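You operate a simulated robot arm through the tools that you are given. There is no shell and no other tool. Be economical: measure what you need, move in short steps, check, and stop when the job is done.

You are at the controls of a simulated two-armed robot. One attempt, no reset.

JOB
Put the labelled jar that says "alum" from the grey workbench on the pale workbench and the labelled jar marked "soda" on the shelf under the yellow table. Take the cap off the long sleeve and lay it down on the steel counter. Open the right white door. Any order will do. Set down upright: labelled jar.

Only the result counts: the job must be done as asked and must still hold three seconds after the hand-in. Knocking over, shifting, dropping, spilling or breaking anything else fails it. Lids that push on must go on centred and level and be pressed home; caps that screw on are set level and turned clockwise until they are tight.

ROBOT AND FRAMES
Two 7-joint arms with two-finger grippers on one trunk, on a base that drives. Base frame: it is fixed to the floor where the robot stands at the start and does not move with it; the origin is under the middle of the robot, x ahead of it, y to its left, z up; the surface under the hand at the start is at about z = 780. Lengths are in mm, angles in degrees, forces in N, time in s.
The left shoulder is at the start at [60, 179, 1044], the right one opposite. With the tool pointing down near the work surface each hand reaches from about 260 to 660 mm from the robot's upright axis, wherever it stands, measured 20 degrees to its own side. Places, roughly: long sleeve [-2500, 2750, 1000]; pale workbench [600, 1500, 800]; right white door [-8000, 2400, 400]; shelf under the yellow table [700, -2600, 200]. Payload 1.96 kg a hand.
The TCP of each hand is the grasp point between the finger pads, 20 mm short of the fingertips. In the tool frame z runs along the fingers and y along their closing line. The gripper opens to 72 mm. The gripper's body begins 38 mm behind the TCP.
Orientation is told as [roll, pitch, yaw] about the base's x, y, z axes, in that order, counted from this pose: with the fingers straight down and closing along the base's y, the tool's x points along the base's -x, its y along +y and its z along -z.

CONTROLS
- The arms move only by the tool send_rows. It takes "left_motion", "right_motion" or both (then of equal length, played together; a hand with none holds still); each is a list of rows, each a list of 7 numbers: the shift along the tool's x, y, z in mm, then the turn, a rotation vector about the tool's x, y, z in rad, then the finger opening in mm, from 0 to 72. In form: [[dx, dy, dz, rx, ry, rz, hand], ...]. A call has 1 to 20 rows; each row is the pose to reach, as a shift and turn from the pose commanded when the call began, along the tool's axes at that moment. Each row takes 0.2 s and may step no farther than 50 mm and 8.6 degrees from the row before; otherwise, or with a gripper value out of range, the whole call is refused. A pose out of reach is approached as far as the arm can. The call stops where the force on the tool passes 40 N (or 10 N more than at its start, if that is more) or the arm is blocked; 0.2 s more then pass. Each finger travels about 153 mm/s and halts on what it meets, pressing with about 23 N; the grip force reading is that of the motor and also rises with nothing between the fingers. The clock runs only during rows and for 0.2 s after the last one: add rows that repeat a pose to give the fingers time. It gives the time, the measured TCP pose, the force on the tool (base axes), the opening and the grip force at its end, in the units of the frame above (readings bear some noise), with the torque about the TCP (base axes, N m) and any sound that the robot's microphone picked up.
- Cameras (640 x 400 px; columns grow to the right, rows downward): "scene" is now at [11.5, -9.4, 1584.4]; the picture's right is [-0.13, -0.99, 0.00], its down [-0.82, 0.10, -0.56] and it looks along [0.56, -0.07, -0.83] (base axes); focal length 286 px, centre (320, 200). "left" rides on the left gripper at [71, -19, -82] in its tool frame; the picture's right is [0.26, 0.97, 0.00], its down [-0.67, 0.18, -0.72] and it looks along [-0.69, 0.19, 0.70] (tool axes); focal length 280 px, centre (320, 200). "right" rides on the right gripper at [71, 19, -82] in its tool frame; the picture's right is [-0.26, 0.97, 0.00], its down [-0.67, -0.18, -0.72] and it looks along [-0.69, -0.19, 0.70] (tool axes); focal length 280 px, centre (320, 200).
- grab_frame(camera): a new picture of that camera. It takes no simulated time.
- lift_body(by): slides the trunk up (or, below 0, down) by that many mm; the arms and the scene camera ride with it, the base frame stays. It gives what a move gives, with no picture.
- drive_base(legs): drives the robot by 1 to 6 legs, each [ahead, left, turn to the left] in mm, mm and degrees, along the robot's own axes; the way and the turn of a leg run together, so that a leg with both is an arc; at most 1500 mm and 180 degrees a leg. The arms and the cameras ride along, it lands a little off, and it stops where it bumps. It gives what a move gives.
- turn_head(pan, tilt): turns the head with the scene camera to pan (to the left, within 86 degrees either way) and tilt (down, from -29 to 69), counted from straight ahead of the robot. It gives what a move gives.
- probe_pixels(camera, pixels): for up to 12 pixels [column, row] of the newest picture of that camera ("zoom" is the newest enlarged one), the place [x, y, z] in the base frame of the surface seen there, good to about 3 mm. It takes no simulated time.
- zoom(camera, box): a new picture of the part [left, top, right, bottom] of that camera's present view, enlarged. It takes no simulated time.
- hand_in(): hands the job in; it is judged then, once.

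Keep the steps short. Do not move on a guess: measure, check each grasp and each placing, and mend mistakes. In all there are 110 turns and 88 pictures (those below and enlarged ones count). Leave the grippers open and the arms clear of the work at the hand-in unless told otherwise, and finish with a single line.

The tools are called after "Request:" as name(argument=value, ...) on one line, values as JSON. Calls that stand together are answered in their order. send_rows: Moves the arms, as the interface text tells. Its arguments: {"type":"object","properties":{"left_motion":{"type":"array"},"right_motion":{"type":"array"}},"required":[]} The other tools are called the same way: lift_body (by) slides the trunk up or down; drive_base (legs) drives the base; turn_head (pan, tilt) turns the head that bears the scene camera; grab_frame (camera) takes a picture; probe_pixels (camera, pixels) gives the place of the surface under pixels of a picture; zoom (camera, box) takes an enlarged picture of a part of a camera's view; hand_in () hands the job in.

At the start:

```text
time: 0.0
left_ee_pos: [376.5, 140.0, 1074.7]
left_ee_rot: [0.0, -0.1, 0.1]
left_contact_force: [0.1, 1.0, 0.3]
left_wrist_torque: [0.01, 0.03, -0.02]
left_grip_width: 71.9
left_finger_force: 0.0
right_ee_pos: [374.4, -145.9, 1015.5]
right_ee_rot: [-0.1, 0.1, 0.0]
right_contact_force: [-0.2, 0.7, 0.4]
right_wrist_torque: [0.02, -0.05, -0.01]
right_grip_width: 72.2
right_finger_force: 0.0
trunk travel left (down, up): [-689.0, 301.0]
robot x, y, heading: [-0.8, 0.3, 0.1]
head pan, tilt: [-7.2, 55.7]
```

scene: 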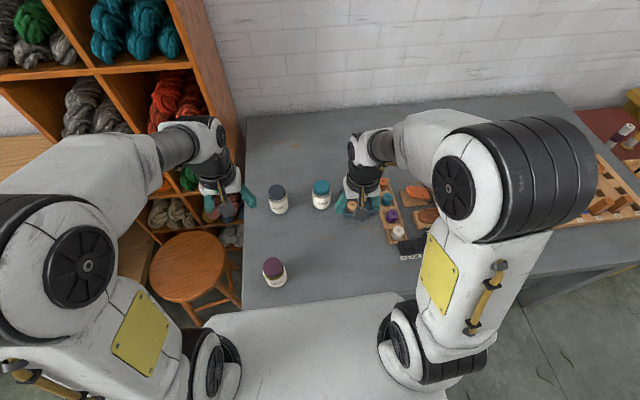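
right: 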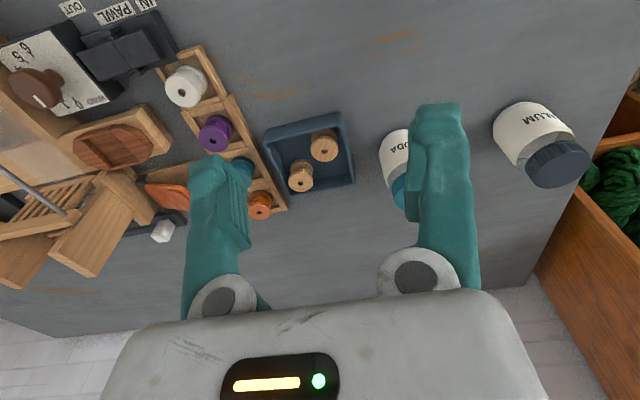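
left: 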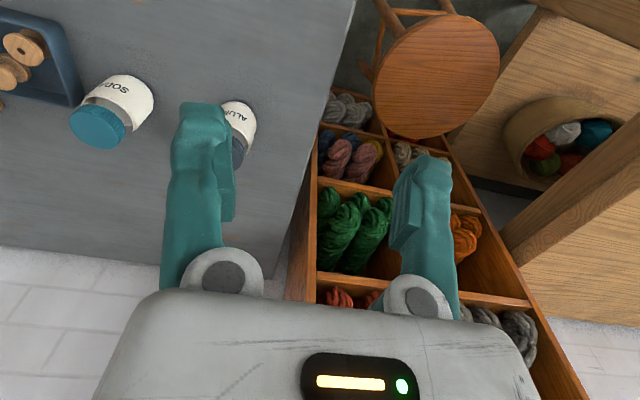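

I see three jars: slate cap at scene (278,197), teal cap at (321,193) and purple cap at (273,270). I'll enlarge to read the labels.

Request:
zoom(camera="scene", box=[240, 160, 360, 300])

Request:
probe_pixels(camera="scene", pixels=[[277, 190], [279, 208], [321, 186], [321, 203], [272, 264], [275, 281], [300, 240], [262, 150]])

Request:
probe_pixels(camera="right", pixels=[[530, 130], [558, 165], [395, 155]])

```text
2.86 times, centred on (300, 230) of scene
```

zoom: 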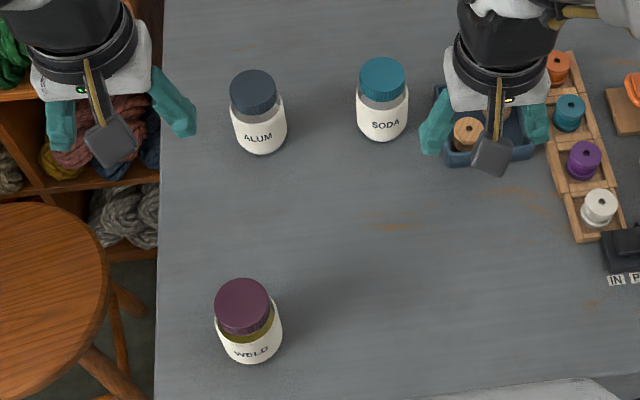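

```text
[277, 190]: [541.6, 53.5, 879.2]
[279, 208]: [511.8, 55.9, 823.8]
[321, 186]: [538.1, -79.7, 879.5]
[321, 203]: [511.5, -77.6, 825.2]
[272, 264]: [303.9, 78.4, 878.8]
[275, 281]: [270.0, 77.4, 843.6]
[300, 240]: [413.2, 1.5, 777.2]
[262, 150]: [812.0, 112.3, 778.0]
```

```text
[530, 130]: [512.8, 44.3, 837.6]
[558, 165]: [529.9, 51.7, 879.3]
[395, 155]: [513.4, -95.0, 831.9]
```

The left jar is ALUM at about (541,53) and the middle one is SODA at about (537,-80). Both tops are at z≈880. I'll look left and right for the two destinations before planning the grasps.

Request:
turn_head(pan=70, tilt=25)

Request:
grab_frame(camera="scene")

Request:
turn_head(pan=-70, tilt=25)

Request:
grab_frame(camera="scene")

```text
time: 1.5
left_ee_pos: [375.7, 139.4, 1074.1]
left_ee_rot: [0.0, -0.1, -0.1]
left_contact_force: [-0.5, -0.6, 0.3]
left_wrist_torque: [-0.02, 0.01, 0.0]
left_grip_width: 72.1
left_finger_force: 0.1
right_ee_pos: [374.1, -145.7, 1013.1]
right_ee_rot: [-0.1, 0.0, -0.1]
right_contact_force: [-0.2, -0.3, -0.2]
right_wrist_torque: [0.0, -0.02, -0.01]
right_grip_width: 71.9
right_finger_force: 0.0
trunk travel left (down, up): [-689.0, 301.0]
robot x, y, heading: [-1.1, 3.2, 0.1]
head pan, tilt: [70.0, 25.0]
```

```text
83 pictures are left
```

scene: 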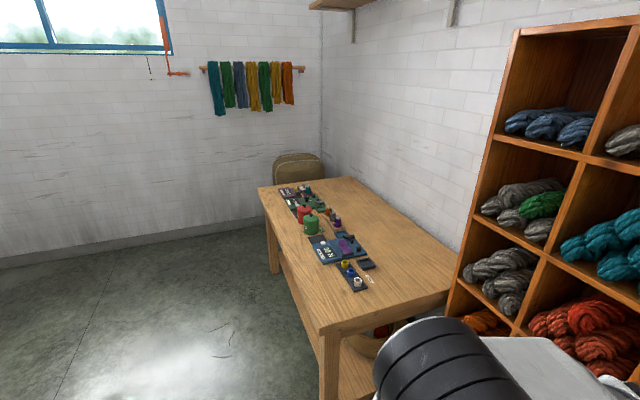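

```text
time: 3.7
left_ee_pos: [376.5, 139.6, 1075.4]
left_ee_rot: [0.0, -0.1, 0.0]
left_contact_force: [-0.5, 0.3, -0.5]
left_wrist_torque: [0.01, -0.02, 0.02]
left_grip_width: 72.1
left_finger_force: 0.0
right_ee_pos: [374.3, -146.4, 1014.1]
right_ee_rot: [-0.2, 0.0, 0.0]
right_contact_force: [-0.4, -0.3, -0.5]
right_wrist_torque: [-0.02, 0.0, 0.03]
right_grip_width: 71.8
right_finger_force: 0.0
trunk travel left (down, up): [-689.0, 301.0]
robot x, y, heading: [3.0, -0.3, 0.3]
head pan, tilt: [-70.0, 25.0]
```

```text
82 pictures are left
```

scene: 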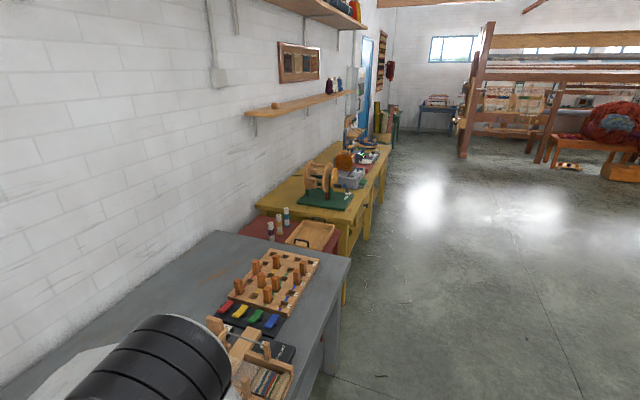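

The pale bench is on the left, and the yellow tables are beyond the red one on the right. I'll turn the head back and bring the left hand above ALUM at (541,53,975).

Request:
turn_head(pan=0, tilt=50)

Request:
send_rows(left_motion=[[-33, -17, 20, 0, 0, 0, 72], [-66, -35, 40, 0, 0, 0, 72], [-99, -52, 60, 0, 0, 0, 72], [-132, -70, 80, 0, 0, 0, 72], [-163, -86, 100, 0, 0, 0, 72], [-163, -86, 100, 0, 0, 0, 72]])

Request:
grab_frame(camera="left")

Request:
grab_frame(camera="scene")

```text
time: 5.1
left_ee_pos: [376.8, 139.9, 1074.2]
left_ee_rot: [-0.1, -0.1, 0.0]
left_contact_force: [-0.3, -0.4, 0.3]
left_wrist_torque: [0.02, -0.01, -0.02]
left_grip_width: 72.0
left_finger_force: 0.2
right_ee_pos: [373.3, -146.1, 1013.9]
right_ee_rot: [-0.2, 0.0, 0.0]
right_contact_force: [-0.3, 0.3, -0.1]
right_wrist_torque: [-0.01, -0.02, 0.02]
right_grip_width: 71.8
right_finger_force: 0.1
trunk travel left (down, up): [-689.0, 301.0]
robot x, y, heading: [-2.9, 0.9, -0.2]
head pan, tilt: [0.0, 50.0]
```

```text
time: 6.5
left_ee_pos: [526.2, 61.1, 985.5]
left_ee_rot: [0.0, -0.1, 0.0]
left_contact_force: [0.6, 0.1, 0.6]
left_wrist_torque: [0.0, -0.02, -0.02]
left_grip_width: 72.0
left_finger_force: 0.1
left hand out of reach, approached as far as the arm can: row 5, 6
right_ee_pos: [373.5, -146.4, 1013.8]
right_ee_rot: [0.0, -0.1, 0.0]
right_contact_force: [0.2, 0.4, -0.3]
right_wrist_torque: [-0.02, 0.02, -0.02]
right_grip_width: 72.2
right_finger_force: 0.1
trunk travel left (down, up): [-689.0, 301.0]
robot x, y, heading: [-0.5, -0.0, -0.2]
head pan, tilt: [0.0, 50.0]
```

```text
81 pictures are left
```

left: 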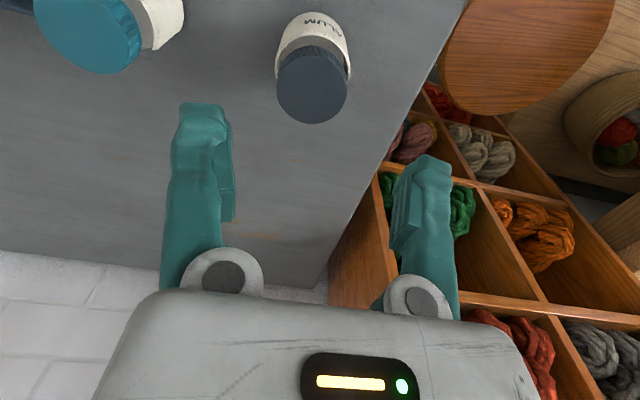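

```text
80 pictures are left
```

scene: 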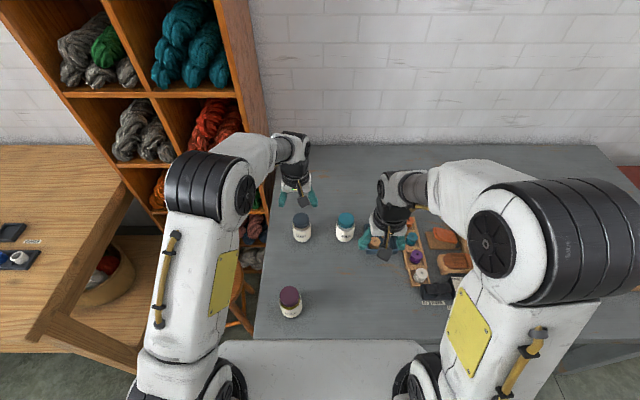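

The left hand stopped at its reach limit, (526,61,985), because it's high. I'll probe the cap from here.

Request:
probe_pixels(camera="left", pixels=[[312, 88], [279, 85], [347, 85], [312, 120], [310, 55], [280, 52], [346, 52], [312, 30], [328, 14], [90, 30]])

Request:
probe_pixels(camera="scene", pixels=[[301, 220], [345, 218], [345, 236], [30, 200], [120, 190], [100, 340], [30, 340], [60, 260]])

```text
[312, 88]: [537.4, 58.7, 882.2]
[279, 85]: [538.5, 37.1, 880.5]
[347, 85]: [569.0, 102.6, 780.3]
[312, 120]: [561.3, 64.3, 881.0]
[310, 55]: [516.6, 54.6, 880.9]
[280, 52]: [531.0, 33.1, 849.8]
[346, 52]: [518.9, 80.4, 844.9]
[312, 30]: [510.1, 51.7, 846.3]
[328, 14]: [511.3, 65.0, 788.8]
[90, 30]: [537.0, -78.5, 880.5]
```

```text
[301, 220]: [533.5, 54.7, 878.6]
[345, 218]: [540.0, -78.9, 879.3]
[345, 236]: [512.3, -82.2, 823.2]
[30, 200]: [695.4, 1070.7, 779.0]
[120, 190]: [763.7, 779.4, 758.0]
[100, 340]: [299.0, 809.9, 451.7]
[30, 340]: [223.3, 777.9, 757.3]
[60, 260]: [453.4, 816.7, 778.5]
```

The ALUM axis is at (538.5,58), cap top 881, body radius about 28 and shoulder around 847. I'll lower the left hand a bit first and check where it is.

Request:
send_rows(left_motion=[[0, 0, 20, 0, 0, 0, 72], [0, 0, 40, 0, 0, 0, 72], [0, 0, 40, 0, 0, 0, 72]])

```text
time: 7.3
left_ee_pos: [524.5, 61.2, 945.5]
left_ee_rot: [0.1, -0.1, 0.1]
left_contact_force: [-0.2, -0.8, -0.5]
left_wrist_torque: [0.0, -0.01, 0.03]
left_grip_width: 72.1
left_finger_force: 0.1
right_ee_pos: [373.0, -145.8, 1014.5]
right_ee_rot: [0.0, 0.0, 0.0]
right_contact_force: [0.4, -0.6, -0.1]
right_wrist_torque: [0.01, 0.02, 0.05]
right_grip_width: 71.7
right_finger_force: 0.0
trunk travel left (down, up): [-689.0, 301.0]
robot x, y, heading: [5.4, -0.0, -0.0]
head pan, tilt: [0.0, 50.0]
```

The reached pose is what counts as the start pose. Next I'll centre on the jar and go down to z≈850.

Request:
send_rows(left_motion=[[-13, -3, 10, 0, 0, 0, 72], [-13, -3, 45, 0, 0, 0, 72], [-13, -3, 75, 0, 0, 0, 72], [-13, -3, 95, 0, 0, 0, 72], [-13, -3, 95, 0, 0, 0, 72]])

Request:
grab_frame(camera="left")

```text
time: 8.5
left_ee_pos: [537.8, 58.7, 850.2]
left_ee_rot: [-0.1, -0.1, 0.1]
left_contact_force: [0.0, -0.4, -0.5]
left_wrist_torque: [-0.01, 0.0, 0.03]
left_grip_width: 71.8
left_finger_force: 0.1
right_ee_pos: [373.8, -146.5, 1014.0]
right_ee_rot: [-0.1, 0.1, 0.1]
right_contact_force: [-0.6, 0.2, -0.5]
right_wrist_torque: [0.01, -0.05, -0.04]
right_grip_width: 72.0
right_finger_force: 0.1
trunk travel left (down, up): [-689.0, 301.0]
robot x, y, heading: [-5.4, -1.2, -0.2]
head pan, tilt: [0.0, 50.0]
```

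```text
79 pictures are left
```

left: 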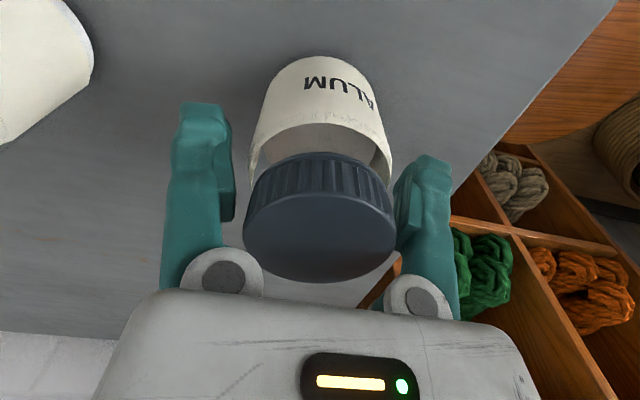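

The cap sits centred between the fingers. I'll close and lift 60 mm.

Request:
send_rows(left_motion=[[0, 0, 0, 0, 0, 0, 40], [0, 0, 0, 0, 0, 0, 40], [0, 0, 0, 0, 0, 0, 40], [0, 0, -10, 0, 0, 0, 40], [0, 0, -35, 0, 0, 0, 40], [0, 0, -60, 0, 0, 0, 40], [0, 0, -60, 0, 0, 0, 40]])

Request:
grab_frame(camera="left")

```text
time: 10.1
left_ee_pos: [537.5, 58.0, 908.4]
left_ee_rot: [0.1, -0.1, 0.0]
left_contact_force: [0.3, -0.6, -2.9]
left_wrist_torque: [-0.01, 0.05, -0.03]
left_grip_width: 57.0
left_finger_force: 23.8
right_ee_pos: [374.2, -146.5, 1012.9]
right_ee_rot: [-0.1, 0.0, -0.1]
right_contact_force: [0.7, -0.2, -1.1]
right_wrist_torque: [-0.01, 0.02, 0.0]
right_grip_width: 72.0
right_finger_force: 0.1
trunk travel left (down, up): [-689.0, 301.0]
robot x, y, heading: [1.0, 3.2, 0.1]
head pan, tilt: [0.0, 50.0]
```

```text
78 pictures are left
```

left: 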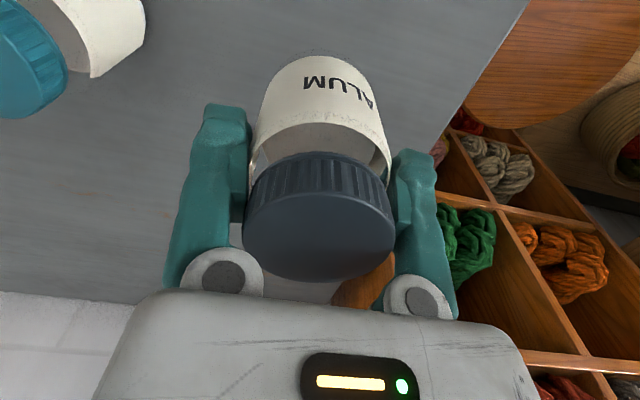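

ALUM is held at 57 mm width with about 3 N of weight. The left hand now retracts up and back while the right hand tilts to 60° and moves to the pre-grasp in front of SODA, at about (450,-79,898).

Request:
send_rows(left_motion=[[0, 0, -30, 0, 0, 0, 40], [20, 10, -60, 0, 0, 0, 40], [48, 24, -80, 0, 0, 0, 40], [76, 38, -90, 0, 0, 0, 40], [104, 52, -100, 0, 0, 0, 40], [132, 66, -100, 0, 0, 0, 40], [160, 82, -100, 0, 0, 0, 40], [160, 82, -100, 0, 0, 0, 40], [160, 82, -100, 0, 0, 0, 40]], right_motion=[[-9, 8, 14, 0, -0.131, 0, 72], [-19, 16, 29, 0, -0.262, 0, 72], [-28, 25, 43, 0, -0.393, 0, 72], [-38, 33, 58, 0, -0.524, 0, 72], [-47, 42, 72, 0, -0.654, 0, 72], [-57, 50, 87, 0, -0.785, 0, 72], [-66, 58, 101, 0, -0.916, 0, 72], [-76, 67, 116, 0, -1.047, 0, 72], [-76, 67, 116, 0, -1.047, 0, 72]])

Request:
grab_frame(camera="right")

Request:
grab_frame(camera="scene")

```text
time: 12.1
left_ee_pos: [376.7, 141.8, 1009.5]
left_ee_rot: [0.0, -0.1, 0.0]
left_contact_force: [0.9, 0.9, -2.0]
left_wrist_torque: [0.01, -0.01, -0.02]
left_grip_width: 56.9
left_finger_force: 23.1
right_ee_pos: [449.7, -79.7, 899.5]
right_ee_rot: [-0.2, -60.1, 0.1]
right_contact_force: [-1.2, -0.2, -0.1]
right_wrist_torque: [0.04, 0.03, 0.01]
right_grip_width: 72.3
right_finger_force: 0.1
trunk travel left (down, up): [-689.0, 301.0]
robot x, y, heading: [-0.7, 1.5, 0.2]
head pan, tilt: [0.0, 50.0]
```

```text
77 pictures are left
```

right: 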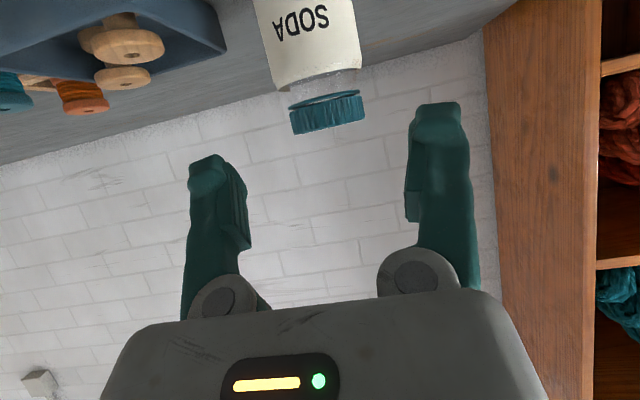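

```text
76 pictures are left
```

scene: 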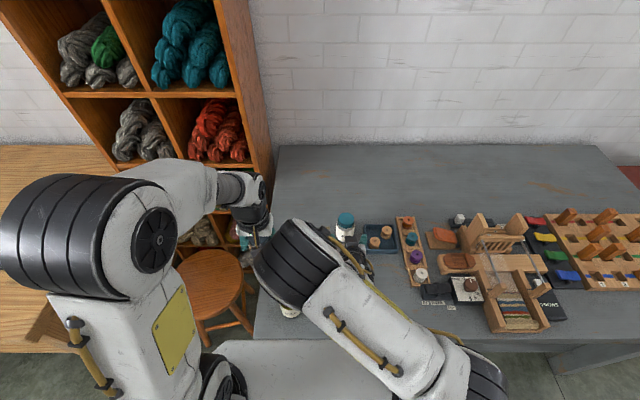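

Request:
probe_pixels(camera="right", pixels=[[328, 110], [294, 118], [362, 105], [274, 70], [356, 60], [315, 60], [225, 45], [318, 84]])

Request:
probe_pixels(camera="scene", pixels=[[290, 312], [365, 228], [300, 262], [300, 280]])

```text
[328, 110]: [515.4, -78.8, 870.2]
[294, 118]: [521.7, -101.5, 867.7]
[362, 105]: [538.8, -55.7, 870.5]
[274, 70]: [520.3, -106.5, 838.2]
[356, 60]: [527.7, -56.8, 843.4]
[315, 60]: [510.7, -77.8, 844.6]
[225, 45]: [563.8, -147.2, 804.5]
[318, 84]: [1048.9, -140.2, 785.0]
```

```text
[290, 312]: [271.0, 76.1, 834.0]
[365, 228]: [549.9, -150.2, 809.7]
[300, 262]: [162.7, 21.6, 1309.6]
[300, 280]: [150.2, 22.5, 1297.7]
```

SODA's axis is (538.5,-79), and the tray wall only reaches z≈810, clear of the fingers. The right hand advances to (532,-79,840) around the upper jar body.

Request:
send_rows(right_motion=[[5, 0.5, 25, 0, 0, 0, 72], [11, 0.5, 50, 0, 0, 0, 72], [11, 0.5, 75, 0, 0, 0, 72], [11, 0.5, 100, 0, 0, 0, 72], [11, 0.5, 100, 0, 0, 0, 72]])

Request:
grab_frame(camera="right")

```text
time: 13.3
left_ee_pos: [376.0, 140.3, 1009.5]
left_ee_rot: [0.0, -0.1, 0.0]
left_contact_force: [-0.2, 0.5, -1.7]
left_wrist_torque: [-0.04, 0.04, 0.03]
left_grip_width: 57.0
left_finger_force: 23.3
right_ee_pos: [531.1, -78.1, 836.6]
right_ee_rot: [-0.2, -60.1, 0.1]
right_contact_force: [0.3, -0.1, 0.1]
right_wrist_torque: [-0.01, -0.01, 0.0]
right_grip_width: 71.8
right_finger_force: 0.0
trunk travel left (down, up): [-689.0, 301.0]
robot x, y, heading: [-3.6, 3.1, -0.1]
head pan, tilt: [0.0, 50.0]
```

```text
75 pictures are left
```

right: 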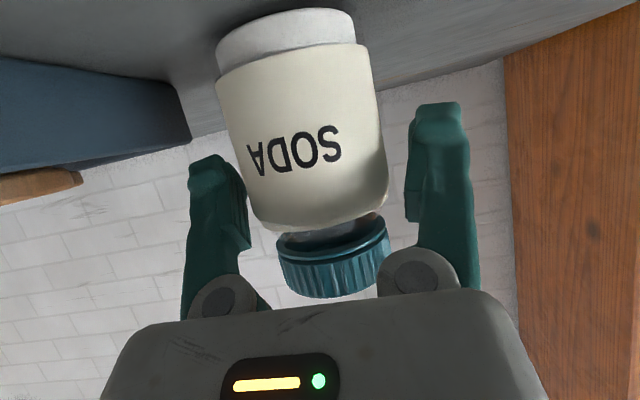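

It's centred, so I'll close and lift straight up 60 mm.

Request:
send_rows(right_motion=[[0, 0, 0, 0, 0, 0, 40], [0, 0, 0, 0, 0, 0, 40], [0, 0, 0, 0, 0, 0, 40], [-9, 0, -5, 0, 0, 0, 40], [-30, 0, -17, 0, 0, 0, 40], [-52, 0, -30, 0, 0, 0, 40], [-52, 0, -30, 0, 0, 0, 40]])

Request:
grab_frame(camera="right")

```text
time: 14.9
left_ee_pos: [376.4, 140.8, 1009.5]
left_ee_rot: [0.0, -0.2, 0.0]
left_contact_force: [-0.4, -0.8, -2.3]
left_wrist_torque: [-0.01, 0.01, 0.0]
left_grip_width: 57.0
left_finger_force: 23.5
right_ee_pos: [531.9, -77.5, 899.1]
right_ee_rot: [-0.2, -59.9, 0.1]
right_contact_force: [-0.1, -1.3, -2.3]
right_wrist_torque: [0.03, 0.06, 0.0]
right_grip_width: 57.3
right_finger_force: 23.3
trunk travel left (down, up): [-689.0, 301.0]
robot x, y, heading: [-1.3, 4.2, -0.1]
head pan, tilt: [0.0, 50.0]
```

```text
74 pictures are left
```

right: 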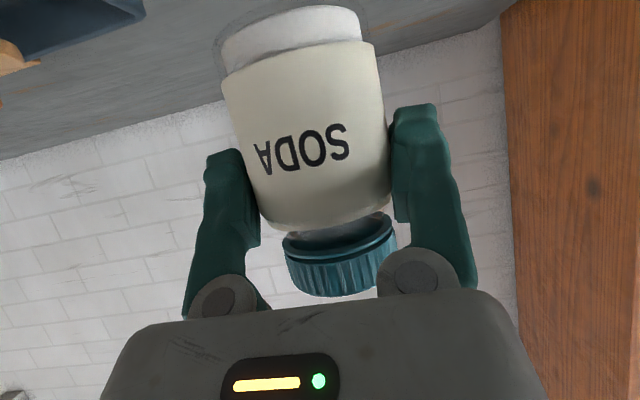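

Both jars are held, SODA at 57.3 mm. I'll bring the right hand up and back to about (400,-160,1000), keeping the tilt, and check the scene.

Request:
send_rows(right_motion=[[-30, 0, -17, 0, 0, 0, 40], [-50, 0, -50, 0, 0, 0, 40], [-45, -25, -85, 0, 0, 0, 40], [-33, -55, -120, 0, 0, 0, 40], [-21, -82, -150, 0, 0, 0, 40], [-21, -82, -164, 0, 0, 0, 40], [-21, -82, -164, 0, 0, 0, 40]])

Request:
turn_head(pan=20, tilt=60)

Request:
grab_frame(camera="scene")

Request:
turn_head(pan=80, tilt=50)

Request:
grab_frame(camera="scene")

```text
time: 16.5
left_ee_pos: [376.5, 141.8, 1008.9]
left_ee_rot: [0.0, 0.0, 0.0]
left_contact_force: [-0.7, 0.2, -2.6]
left_wrist_torque: [-0.03, 0.0, -0.01]
left_grip_width: 57.1
left_finger_force: 22.1
right_ee_pos: [448.7, -156.9, 982.6]
right_ee_rot: [-0.1, -60.0, 0.1]
right_contact_force: [-0.7, -0.5, -1.3]
right_wrist_torque: [0.01, 0.0, 0.03]
right_grip_width: 57.2
right_finger_force: 22.9
right hand out of reach, approached as far as the arm can: row 4, 5, 6, 7
trunk travel left (down, up): [-689.0, 301.0]
robot x, y, heading: [3.8, -0.6, -0.1]
head pan, tilt: [0.0, 50.0]
```

```text
time: 17.4
left_ee_pos: [377.7, 141.2, 1008.6]
left_ee_rot: [0.0, -0.1, 0.0]
left_contact_force: [-0.2, 0.0, -2.8]
left_wrist_torque: [0.0, -0.03, 0.01]
left_grip_width: 56.8
left_finger_force: 22.7
right_ee_pos: [449.4, -155.9, 981.2]
right_ee_rot: [-0.1, -60.0, 0.1]
right_contact_force: [-0.6, 0.5, -2.0]
right_wrist_torque: [-0.01, 0.03, -0.02]
right_grip_width: 57.1
right_finger_force: 23.5
trunk travel left (down, up): [-689.0, 301.0]
robot x, y, heading: [0.3, -0.7, 0.0]
head pan, tilt: [20.0, 60.0]
```

```text
73 pictures are left
```

scene: 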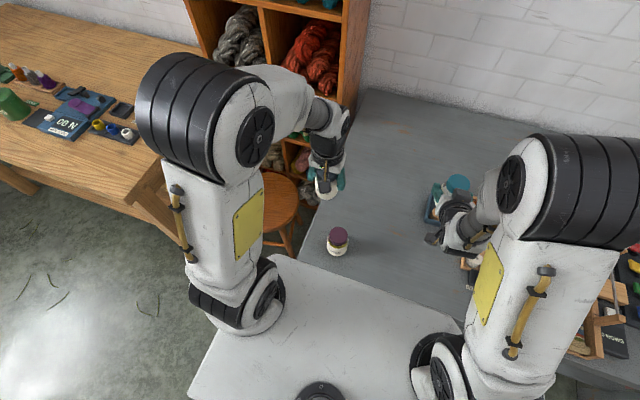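

```text
time: 18.7
left_ee_pos: [376.3, 141.3, 1009.0]
left_ee_rot: [-0.1, -0.2, 0.1]
left_contact_force: [0.1, -0.7, -1.4]
left_wrist_torque: [0.01, -0.02, -0.03]
left_grip_width: 57.0
left_finger_force: 23.1
right_ee_pos: [449.6, -155.0, 983.3]
right_ee_rot: [-0.1, -60.0, 0.1]
right_contact_force: [-0.2, -0.4, -2.4]
right_wrist_torque: [0.03, 0.01, 0.03]
right_grip_width: 57.3
right_finger_force: 23.4
trunk travel left (down, up): [-689.0, 301.0]
robot x, y, heading: [0.2, -1.0, -0.2]
head pan, tilt: [80.0, 50.0]
```

```text
72 pictures are left
```

scene: 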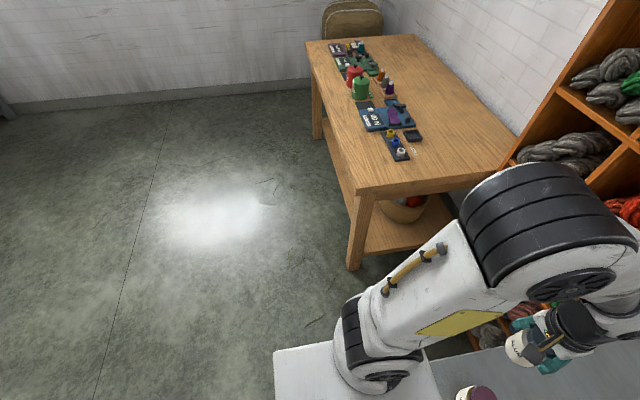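

Right SODA stays at (449,-155,982), which is safe. I'll measure the pale bench edges and its objects in this picture.

Request:
probe_pixels(camera="scene", pixels=[[361, 186], [500, 170], [335, 100], [400, 158], [413, 152], [430, 160], [450, 120], [390, 170], [350, 262], [330, 250], [420, 350], [280, 360]])

```text
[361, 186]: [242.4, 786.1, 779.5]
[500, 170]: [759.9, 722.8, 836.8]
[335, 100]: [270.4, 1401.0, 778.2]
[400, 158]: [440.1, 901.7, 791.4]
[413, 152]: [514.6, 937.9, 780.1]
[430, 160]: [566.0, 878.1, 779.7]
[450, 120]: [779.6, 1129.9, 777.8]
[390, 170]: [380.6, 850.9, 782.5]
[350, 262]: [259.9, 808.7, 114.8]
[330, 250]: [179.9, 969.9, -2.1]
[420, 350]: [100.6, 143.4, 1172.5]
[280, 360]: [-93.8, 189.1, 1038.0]
```

The bench top is z≈779. I'd like to place ALUM at about (320,1000). I'll check the bookshelf's front position so the right hand clears it.

Request:
probe_pixels(camera="scene", pixels=[[560, 88], [612, 10], [625, 140], [600, 75], [375, 130], [365, 112], [350, 95], [385, 195], [378, 185]])

```text
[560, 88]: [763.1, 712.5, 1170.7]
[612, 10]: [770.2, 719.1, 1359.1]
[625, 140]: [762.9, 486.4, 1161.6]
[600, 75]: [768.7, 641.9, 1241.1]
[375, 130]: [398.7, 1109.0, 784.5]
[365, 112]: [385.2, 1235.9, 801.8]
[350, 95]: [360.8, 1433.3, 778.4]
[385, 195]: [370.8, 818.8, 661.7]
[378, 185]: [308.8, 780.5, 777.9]
```

The bookshelf front is at x≈763, so it's well clear. I'll back off 200, slide left 869 and come forward 140.

Request:
drive_base(legs=[[-200, 0, 0], [0, 869, 0], [140, 0, 0]])

Request:
turn_head(pan=15, tilt=60)

Request:
grab_frame(camera="scene")

Request:
grab_frame(camera="left")

```text
time: 25.4
left_ee_pos: [302.8, 1028.1, 1009.0]
left_ee_rot: [0.0, -0.1, 0.8]
left_contact_force: [-0.1, 0.9, -2.4]
left_wrist_torque: [-0.02, 0.04, 0.0]
left_grip_width: 56.8
left_finger_force: 23.3
right_ee_pos: [379.3, 729.0, 982.0]
right_ee_rot: [-0.1, -60.0, 0.9]
right_contact_force: [0.1, 0.1, -1.9]
right_wrist_torque: [-0.03, 0.01, 0.01]
right_grip_width: 57.2
right_finger_force: 23.7
trunk travel left (down, up): [-689.0, 301.0]
robot x, y, heading: [-72.4, 878.1, 1.0]
head pan, tilt: [80.0, 50.0]
```

```text
time: 26.8
left_ee_pos: [301.9, 1026.9, 1009.2]
left_ee_rot: [-0.1, -0.2, 0.9]
left_contact_force: [0.1, -0.7, -1.9]
left_wrist_torque: [0.0, -0.02, -0.02]
left_grip_width: 56.9
left_finger_force: 23.0
right_ee_pos: [379.0, 731.0, 982.9]
right_ee_rot: [-0.1, -60.0, 1.0]
right_contact_force: [-0.2, 0.7, -2.3]
right_wrist_torque: [0.03, 0.05, 0.0]
right_grip_width: 57.0
right_finger_force: 22.8
trunk travel left (down, up): [-689.0, 301.0]
robot x, y, heading: [-74.6, 880.6, 1.3]
head pan, tilt: [15.0, 60.0]
```

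```text
71 pictures are left
```

scene: 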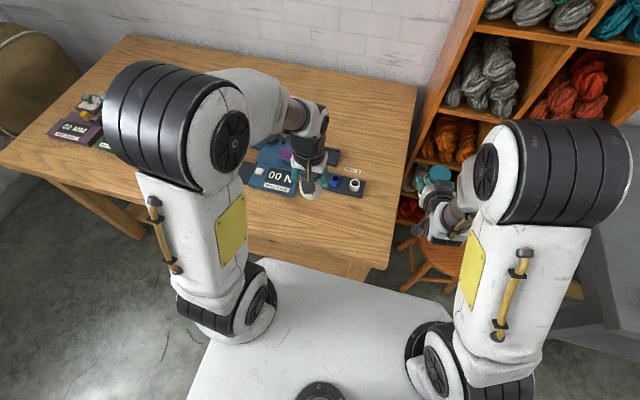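

```text
70 pictures are left
```

left: 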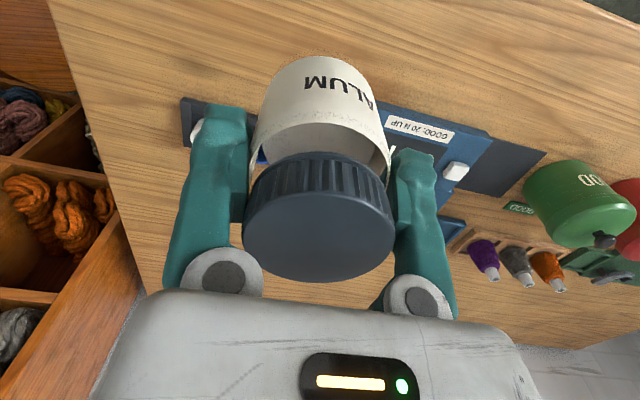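

Before lowering I'll measure the tray and plate front edges around the drop spot (302,1027).

Request:
probe_pixels(camera="left", pixels=[[186, 110], [183, 98], [383, 112], [420, 108], [450, 122], [250, 60], [160, 40], [400, 60]])

Request:
probe_pixels(camera="scene", pixels=[[270, 197], [296, 197], [250, 182], [330, 192], [360, 190], [300, 220], [245, 215]])

```text
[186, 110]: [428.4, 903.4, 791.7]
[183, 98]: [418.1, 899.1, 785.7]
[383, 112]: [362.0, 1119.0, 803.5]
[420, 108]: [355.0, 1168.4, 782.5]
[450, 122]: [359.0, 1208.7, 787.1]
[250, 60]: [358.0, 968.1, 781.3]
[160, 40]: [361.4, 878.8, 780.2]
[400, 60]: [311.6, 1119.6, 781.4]
```

```text
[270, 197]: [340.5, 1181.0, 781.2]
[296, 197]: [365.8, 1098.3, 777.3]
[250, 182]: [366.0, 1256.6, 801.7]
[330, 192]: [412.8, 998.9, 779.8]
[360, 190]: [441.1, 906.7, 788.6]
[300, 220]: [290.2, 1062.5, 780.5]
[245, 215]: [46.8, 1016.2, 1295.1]
```

Clear all round. I'll lower 150 mm, then creep down until contact.

Request:
send_rows(left_motion=[[0, 0, 40, 0, 0, 0, 40], [0, 0, 80, 0, 0, 0, 40], [0, 0, 115, 0, 0, 0, 40], [0, 0, 140, 0, 0, 0, 40], [0, 0, 152, 0, 0, 0, 40], [0, 0, 155, 0, 0, 0, 40], [0, 0, 157, 0, 0, 0, 40], [0, 0, 157, 0, 0, 0, 40]])

```text
time: 28.6
left_ee_pos: [302.5, 1026.6, 850.5]
left_ee_rot: [0.1, 0.0, 0.8]
left_contact_force: [1.3, -0.6, -1.6]
left_wrist_torque: [-0.01, 0.01, -0.02]
left_grip_width: 56.4
left_finger_force: 23.0
right_ee_pos: [379.9, 730.9, 982.5]
right_ee_rot: [-0.1, -60.1, 0.9]
right_contact_force: [-0.3, -0.2, -2.5]
right_wrist_torque: [-0.04, 0.04, 0.0]
right_grip_width: 57.0
right_finger_force: 23.2
trunk travel left (down, up): [-689.0, 301.0]
robot x, y, heading: [-70.8, 880.4, 1.2]
head pan, tilt: [15.0, 60.0]
```

Request:
send_rows(left_motion=[[0, 0, 0.7, 0, 0, 0, 40], [0, 0, 1.4, 0, 0, 0, 40], [0, 0, 2, 0, 0, 0, 40]])

Request:
grab_frame(camera="left")

```text
time: 29.4
left_ee_pos: [303.7, 1027.9, 850.8]
left_ee_rot: [0.0, -0.2, 0.7]
left_contact_force: [-1.0, 1.2, 7.6]
left_wrist_torque: [0.06, 0.01, 0.0]
left_grip_width: 56.7
left_finger_force: 23.0
right_ee_pos: [379.4, 731.2, 982.3]
right_ee_rot: [-0.1, -60.0, 0.9]
right_contact_force: [0.5, 0.2, -2.6]
right_wrist_torque: [-0.03, -0.01, 0.02]
right_grip_width: 56.9
right_finger_force: 22.4
trunk travel left (down, up): [-689.0, 301.0]
robot x, y, heading: [-71.8, 885.5, 0.8]
head pan, tilt: [15.0, 60.0]
```

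```text
69 pictures are left
```

left: 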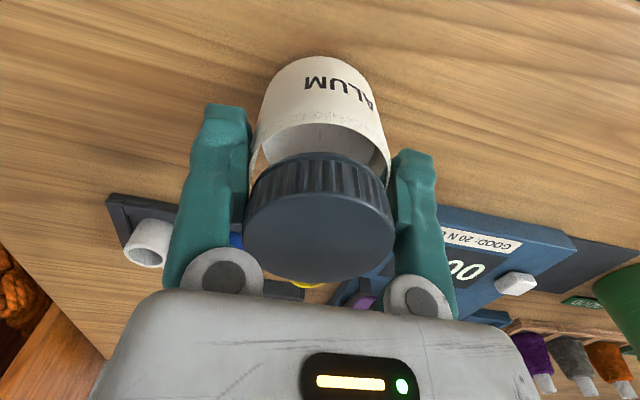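

The force rose to 7.6 N, so the jar is seated. I'll open and lift straight up.

Request:
send_rows(left_motion=[[0, 0, -1, 0, 0, 0, 58], [0, 0, -1, 0, 0, 0, 72], [0, 0, -1, 0, 0, 0, 72], [0, 0, -25, 0, 0, 0, 72], [0, 0, -65, 0, 0, 0, 72], [0, 0, -105, 0, 0, 0, 72], [0, 0, -145, 0, 0, 0, 72], [0, 0, -170, 0, 0, 0, 72]])

Request:
grab_frame(camera="left")

```text
time: 31.2
left_ee_pos: [300.4, 1027.9, 1020.9]
left_ee_rot: [0.1, -0.1, 0.9]
left_contact_force: [0.4, 0.3, 0.0]
left_wrist_torque: [0.01, 0.0, -0.01]
left_grip_width: 72.2
left_finger_force: 0.1
right_ee_pos: [379.3, 729.5, 982.4]
right_ee_rot: [-0.1, -59.9, 0.9]
right_contact_force: [0.7, -0.6, -2.4]
right_wrist_torque: [0.01, -0.01, -0.03]
right_grip_width: 57.3
right_finger_force: 22.7
trunk travel left (down, up): [-689.0, 301.0]
robot x, y, heading: [-69.9, 882.0, 1.2]
head pan, tilt: [15.0, 60.0]
```

```text
68 pictures are left
```

left: 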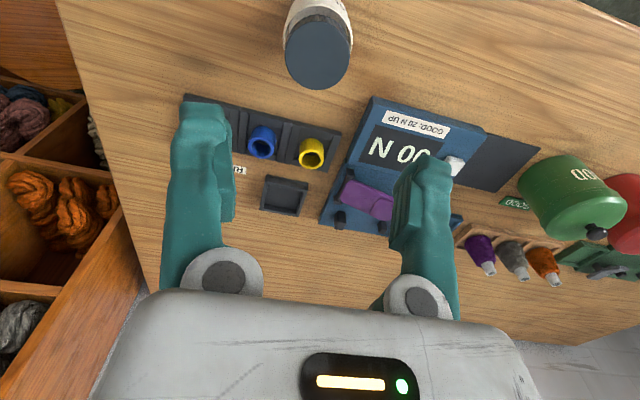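

ALUM stands upright on the pale bench. Next is SODA: I'll back off, slide right and look toward the yellow table.

Request:
drive_base(legs=[[-350, 0, -1], [0, -1500, 0], [0, -700, 0]])

Request:
turn_head(pan=-60, tilt=35)

Request:
grab_frame(camera="scene")

```text
time: 44.0
left_ee_pos: [-66.7, -1192.0, 1020.4]
left_ee_rot: [0.0, -0.2, -0.5]
left_contact_force: [-0.5, 0.1, 0.4]
left_wrist_torque: [-0.01, 0.02, -0.02]
left_grip_width: 71.8
left_finger_force: 0.1
right_ee_pos: [4.3, -1489.7, 982.9]
right_ee_rot: [-0.1, -60.0, -0.4]
right_contact_force: [0.4, -0.1, -2.7]
right_wrist_torque: [0.0, -0.02, 0.0]
right_grip_width: 56.9
right_finger_force: 23.0
trunk travel left (down, up): [-689.0, 301.0]
robot x, y, heading: [-447.7, -1329.7, -0.5]
head pan, tilt: [15.0, 60.0]
```

```text
time: 45.4
left_ee_pos: [-65.4, -1191.4, 1021.2]
left_ee_rot: [0.0, -0.2, -0.5]
left_contact_force: [0.1, 0.1, 0.6]
left_wrist_torque: [-0.01, 0.01, -0.01]
left_grip_width: 72.0
left_finger_force: 0.0
right_ee_pos: [4.1, -1490.5, 982.5]
right_ee_rot: [-0.2, -60.0, -0.4]
right_contact_force: [0.9, 0.6, -2.8]
right_wrist_torque: [-0.01, 0.05, 0.02]
right_grip_width: 56.8
right_finger_force: 22.8
trunk travel left (down, up): [-689.0, 301.0]
robot x, y, heading: [-443.4, -1328.5, -0.5]
head pan, tilt: [-60.0, 35.0]
```

```text
67 pictures are left
```

scene: 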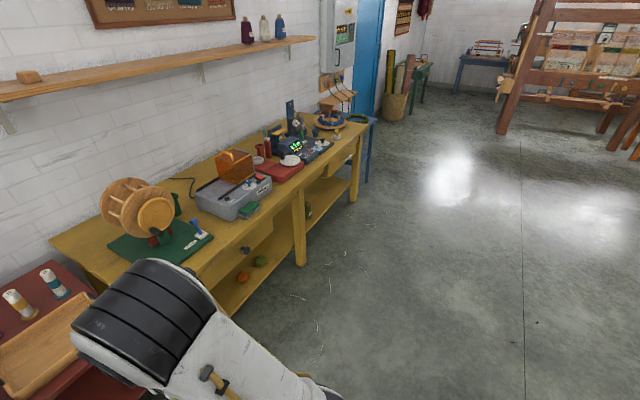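

Request:
probe_pixels(camera="scene", pixels=[[262, 295], [345, 190], [300, 183], [360, 135], [225, 245], [243, 277], [260, 262], [308, 210], [300, 255], [354, 195]])

```text
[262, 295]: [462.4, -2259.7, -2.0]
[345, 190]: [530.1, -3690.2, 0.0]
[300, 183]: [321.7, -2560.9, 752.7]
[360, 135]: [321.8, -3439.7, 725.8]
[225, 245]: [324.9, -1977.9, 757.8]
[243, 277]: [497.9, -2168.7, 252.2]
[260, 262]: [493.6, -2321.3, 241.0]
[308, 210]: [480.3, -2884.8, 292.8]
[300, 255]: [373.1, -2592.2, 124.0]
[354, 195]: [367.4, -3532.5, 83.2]
```

The table front edge is x≈320, the middle leg is at (373,-2592), and yarn balls sit near (494,-2321) and (480,-2885). I'll slide so the right hand is at y≈-2450, lower the trunk and inspect the shelf.

Request:
drive_base(legs=[[0, -960, 0.5]])

Request:
lift_body(by=-660)

Request:
turn_head(pan=-12, tilt=30)

Request:
grab_frame(camera="scene")

Request:
grab_frame(camera="right")

```text
time: 50.5
left_ee_pos: [-67.6, -2148.2, 1019.6]
left_ee_rot: [0.0, 0.0, 0.6]
left_contact_force: [-0.6, -0.2, 0.8]
left_wrist_torque: [0.01, -0.03, 0.0]
left_grip_width: 72.1
left_finger_force: 0.0
right_ee_pos: [6.5, -2446.7, 983.1]
right_ee_rot: [-0.2, -59.9, 0.6]
right_contact_force: [0.6, -0.2, -1.6]
right_wrist_torque: [-0.01, 0.02, 0.01]
right_grip_width: 57.3
right_finger_force: 22.8
trunk travel left (down, up): [-689.0, 301.0]
robot x, y, heading: [-447.8, -2294.1, 0.7]
head pan, tilt: [-60.0, 35.0]
```

```text
refused: -660 is not a number from -400 to 400
```

```text
time: 51.6
left_ee_pos: [-68.2, -2146.9, 1019.7]
left_ee_rot: [0.0, 0.0, 0.5]
left_contact_force: [0.0, 0.2, 0.0]
left_wrist_torque: [0.01, -0.02, 0.01]
left_grip_width: 72.0
left_finger_force: 0.1
right_ee_pos: [8.0, -2446.0, 982.4]
right_ee_rot: [-0.1, -60.0, 0.5]
right_contact_force: [-0.1, -0.4, -2.0]
right_wrist_torque: [0.01, 0.03, -0.01]
right_grip_width: 56.9
right_finger_force: 22.4
trunk travel left (down, up): [-689.0, 301.0]
robot x, y, heading: [-444.3, -2293.2, 0.4]
head pan, tilt: [-12.0, 30.0]
```

```text
66 pictures are left
```

scene: 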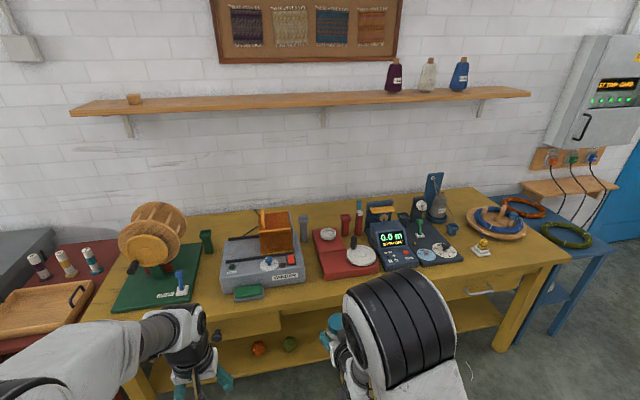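

```text
65 pictures are left
```

right: 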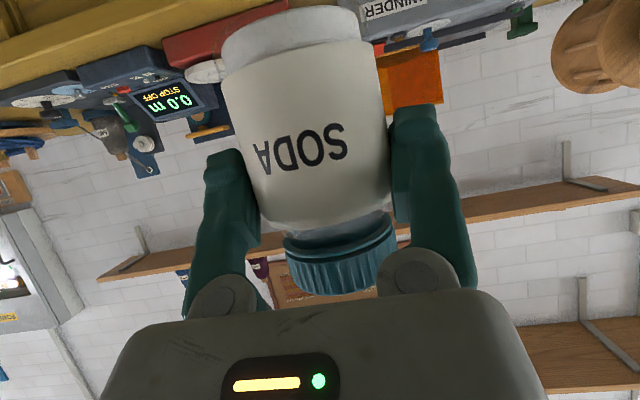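

The trunk moves at most 400 per call. I'll lower it in two steps and pull the left hand back 100 mm so it stays clear of the table.

Request:
lift_body(by=-400)

Request:
lift_body(by=-240)

Request:
send_rows(left_motion=[[35, 0, 0, 0, 0, 0, 72], [70, 0, 0, 0, 0, 0, 72], [105, 0, 0, 0, 0, 0, 72], [105, 0, 0, 0, 0, 0, 72]])

Request:
turn_head(pan=-12, tilt=30)

Request:
grab_frame(camera="scene")

Request:
grab_frame(camera="right")

```text
time: 55.4
left_ee_pos: [-68.4, -2148.0, 619.9]
left_ee_rot: [0.0, -0.2, 0.6]
left_contact_force: [-0.9, 0.6, 0.6]
left_wrist_torque: [-0.04, -0.02, 0.0]
left_grip_width: 71.9
left_finger_force: 0.1
right_ee_pos: [5.9, -2445.1, 582.6]
right_ee_rot: [0.0, -60.0, 0.6]
right_contact_force: [0.5, 0.0, -1.9]
right_wrist_torque: [0.04, 0.03, -0.02]
right_grip_width: 57.0
right_finger_force: 23.1
trunk travel left (down, up): [-289.0, 701.0]
robot x, y, heading: [-441.3, -2296.3, 0.3]
head pan, tilt: [-12.0, 30.0]
```

```text
time: 57.9
left_ee_pos: [-70.1, -2148.2, 379.6]
left_ee_rot: [0.0, -0.1, 0.5]
left_contact_force: [0.4, -0.7, 0.0]
left_wrist_torque: [-0.02, 0.01, 0.05]
left_grip_width: 71.9
left_finger_force: 0.1
right_ee_pos: [7.1, -2445.5, 343.4]
right_ee_rot: [-0.1, -59.9, 0.6]
right_contact_force: [0.8, 0.5, -1.3]
right_wrist_torque: [0.02, 0.02, 0.0]
right_grip_width: 57.1
right_finger_force: 23.1
trunk travel left (down, up): [-49.0, 941.0]
robot x, y, heading: [-438.4, -2296.8, 0.6]
head pan, tilt: [-12.0, 30.0]
```

```text
time: 58.9
left_ee_pos: [-160.6, -2152.1, 383.9]
left_ee_rot: [0.0, 0.0, 0.5]
left_contact_force: [-0.3, -0.3, -0.1]
left_wrist_torque: [-0.01, -0.03, -0.01]
left_grip_width: 71.8
left_finger_force: 0.0
left hand out of reach, approached as far as the arm can: row 3, 4
right_ee_pos: [7.1, -2445.4, 342.5]
right_ee_rot: [-0.1, -60.0, 0.6]
right_contact_force: [-0.5, 0.5, -3.0]
right_wrist_torque: [-0.04, -0.02, -0.02]
right_grip_width: 57.0
right_finger_force: 23.3
trunk travel left (down, up): [-49.0, 941.0]
robot x, y, heading: [-442.0, -2291.7, 0.4]
head pan, tilt: [-12.0, 30.0]
```

```text
time: 59.5
left_ee_pos: [-161.1, -2150.8, 385.5]
left_ee_rot: [-0.1, 0.0, 0.4]
left_contact_force: [0.0, 0.2, -0.3]
left_wrist_torque: [0.01, 0.0, -0.03]
left_grip_width: 71.9
left_finger_force: 0.0
right_ee_pos: [6.8, -2445.4, 343.1]
right_ee_rot: [-0.1, -60.0, 0.5]
right_contact_force: [-0.5, 0.6, -1.3]
right_wrist_torque: [0.04, -0.01, 0.02]
right_grip_width: 57.0
right_finger_force: 22.9
trunk travel left (down, up): [-49.0, 941.0]
robot x, y, heading: [-444.1, -2291.7, 0.7]
head pan, tilt: [-12.0, 30.0]
```

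```text
64 pictures are left
```

scene: 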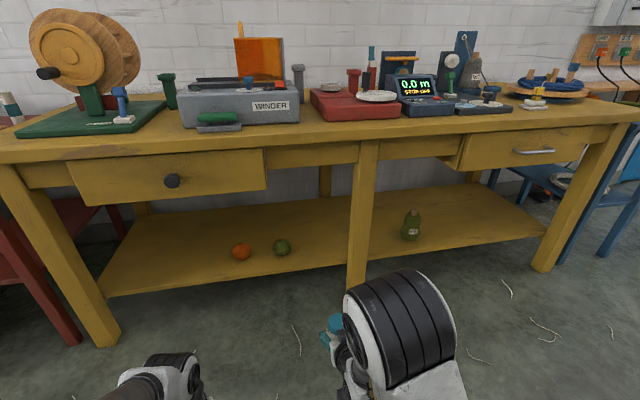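

```text
63 pictures are left
```

right: 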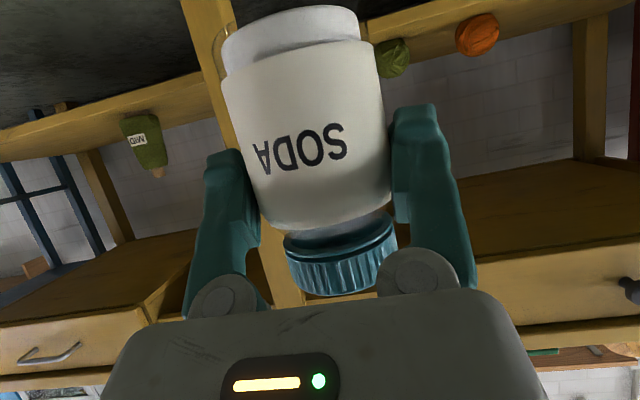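

Request:
probe_pixels(camera="scene", pixels=[[318, 246], [320, 225], [325, 205], [315, 266], [265, 188], [350, 240], [282, 255], [282, 240], [340, 155], [320, 258], [268, 160]])

```text
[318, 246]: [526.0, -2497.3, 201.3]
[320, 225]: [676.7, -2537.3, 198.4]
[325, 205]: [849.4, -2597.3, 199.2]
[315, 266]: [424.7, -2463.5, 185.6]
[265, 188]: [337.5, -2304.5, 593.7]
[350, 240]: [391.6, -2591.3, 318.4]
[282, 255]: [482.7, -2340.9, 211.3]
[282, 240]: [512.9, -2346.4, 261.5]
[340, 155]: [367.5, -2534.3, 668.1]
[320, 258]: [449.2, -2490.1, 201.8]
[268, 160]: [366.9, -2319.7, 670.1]
```

The shelf surface is z≈200, and the free spot between the ball (y≈-2343) and the leg (y≈-2585) is around (518,-2460). I'll drive 400 ahead and 12 right with the hand at z 343, well under the apron (594+).

Request:
drive_base(legs=[[250, -12, 0], [150, 0, 0]])

Request:
grab_frame(camera="right")

Request:
turn_head(pan=-12, tilt=50)

Request:
grab_frame(camera="scene")

```text
time: 62.3
left_ee_pos: [241.3, -2162.3, 384.8]
left_ee_rot: [-0.1, 0.0, 0.2]
left_contact_force: [1.0, 0.2, -0.3]
left_wrist_torque: [-0.01, -0.04, -0.01]
left_grip_width: 71.9
left_finger_force: 0.1
right_ee_pos: [408.2, -2458.3, 343.2]
right_ee_rot: [-0.2, -59.9, 0.4]
right_contact_force: [0.2, 0.6, -2.2]
right_wrist_torque: [-0.01, 0.04, 0.02]
right_grip_width: 57.3
right_finger_force: 23.0
trunk travel left (down, up): [-49.0, 941.0]
robot x, y, heading: [-42.8, -2304.3, 0.3]
head pan, tilt: [-12.0, 30.0]
```

```text
62 pictures are left
```

right: 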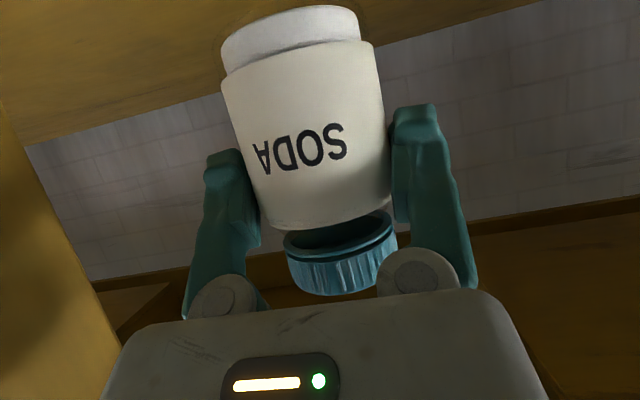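

```text
time: 63.2
left_ee_pos: [241.2, -2162.8, 384.1]
left_ee_rot: [0.0, 0.0, 0.2]
left_contact_force: [-0.3, -0.3, 1.0]
left_wrist_torque: [0.0, -0.01, -0.01]
left_grip_width: 71.9
left_finger_force: 0.0
right_ee_pos: [407.7, -2458.1, 343.4]
right_ee_rot: [-0.2, -60.0, 0.4]
right_contact_force: [0.0, 0.3, -2.0]
right_wrist_torque: [0.02, 0.01, -0.01]
right_grip_width: 57.0
right_finger_force: 23.0
trunk travel left (down, up): [-49.0, 941.0]
robot x, y, heading: [-42.0, -2301.4, 0.1]
head pan, tilt: [-12.0, 50.0]
```

```text
61 pictures are left
```

scene: 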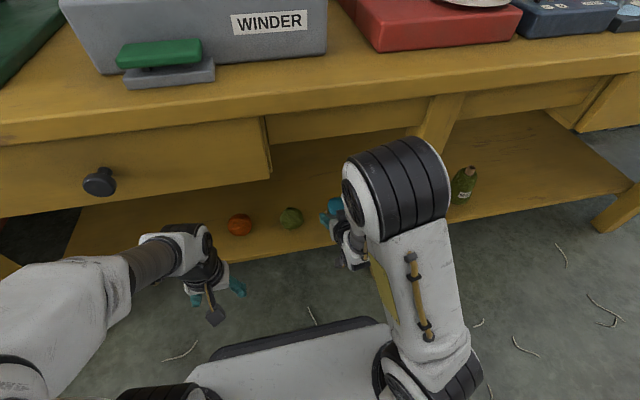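

Clear. I'll extend forward to (515,-2458,300), then lower to about z 265.

Request:
send_rows(right_motion=[[-13, 0, 22, 0, 0, 0, 40], [-26, 0, 45, 0, 0, 0, 40], [-40, 0, 68, 0, 0, 0, 40], [-53, 0, 93, 0, 0, 0, 40], [-34, 0, 104, 0, 0, 0, 40], [-16, 0, 114, 0, 0, 0, 40], [0, 0, 123, 0, 0, 0, 40], [13, 0, 131, 0, 0, 0, 40], [13, 0, 131, 0, 0, 0, 40]])

Request:
grab_frame(camera="right")

```text
time: 65.2
left_ee_pos: [241.4, -2163.1, 385.3]
left_ee_rot: [0.0, 0.0, 0.2]
left_contact_force: [-0.1, -0.4, 1.0]
left_wrist_torque: [0.0, -0.01, -0.02]
left_grip_width: 72.1
left_finger_force: 0.0
right_ee_pos: [515.3, -2457.1, 265.2]
right_ee_rot: [-0.1, -60.1, 0.2]
right_contact_force: [-0.8, 0.4, -2.7]
right_wrist_torque: [-0.03, 0.05, 0.0]
right_grip_width: 56.8
right_finger_force: 22.8
trunk travel left (down, up): [-49.0, 941.0]
robot x, y, heading: [-39.9, -2303.2, 0.3]
head pan, tilt: [-12.0, 50.0]
```

```text
60 pictures are left
```

right: 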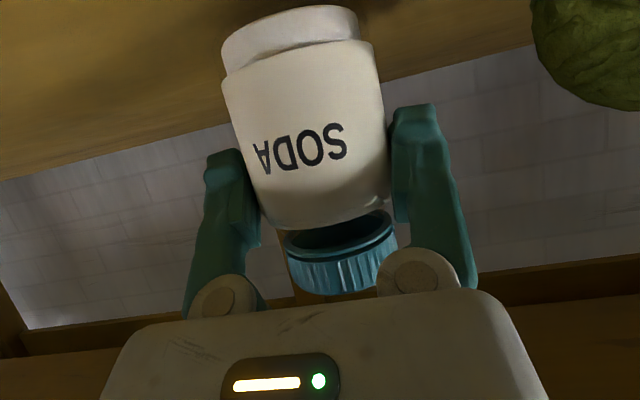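

Next I'll creep down 1 mm at a time, watching the force.

Request:
send_rows(right_motion=[[1.7, 0, 1, 0, 0, 0, 40], [3.5, 0, 2, 0, 0, 0, 40], [4.3, 0, 2.5, 0, 0, 0, 40], [4.3, 0, 2.5, 0, 0, 0, 40]])

```text
time: 66.2
left_ee_pos: [241.8, -2163.1, 383.9]
left_ee_rot: [-0.1, 0.0, 0.1]
left_contact_force: [0.0, 0.4, -0.4]
left_wrist_torque: [0.02, 0.01, 0.0]
left_grip_width: 71.9
left_finger_force: 0.0
right_ee_pos: [515.0, -2457.5, 261.9]
right_ee_rot: [-0.1, -59.9, 0.3]
right_contact_force: [0.1, -0.2, -2.7]
right_wrist_torque: [0.01, 0.02, -0.01]
right_grip_width: 56.7
right_finger_force: 23.2
trunk travel left (down, up): [-49.0, 941.0]
robot x, y, heading: [-39.5, -2305.1, 0.5]
head pan, tilt: [-12.0, 50.0]
```

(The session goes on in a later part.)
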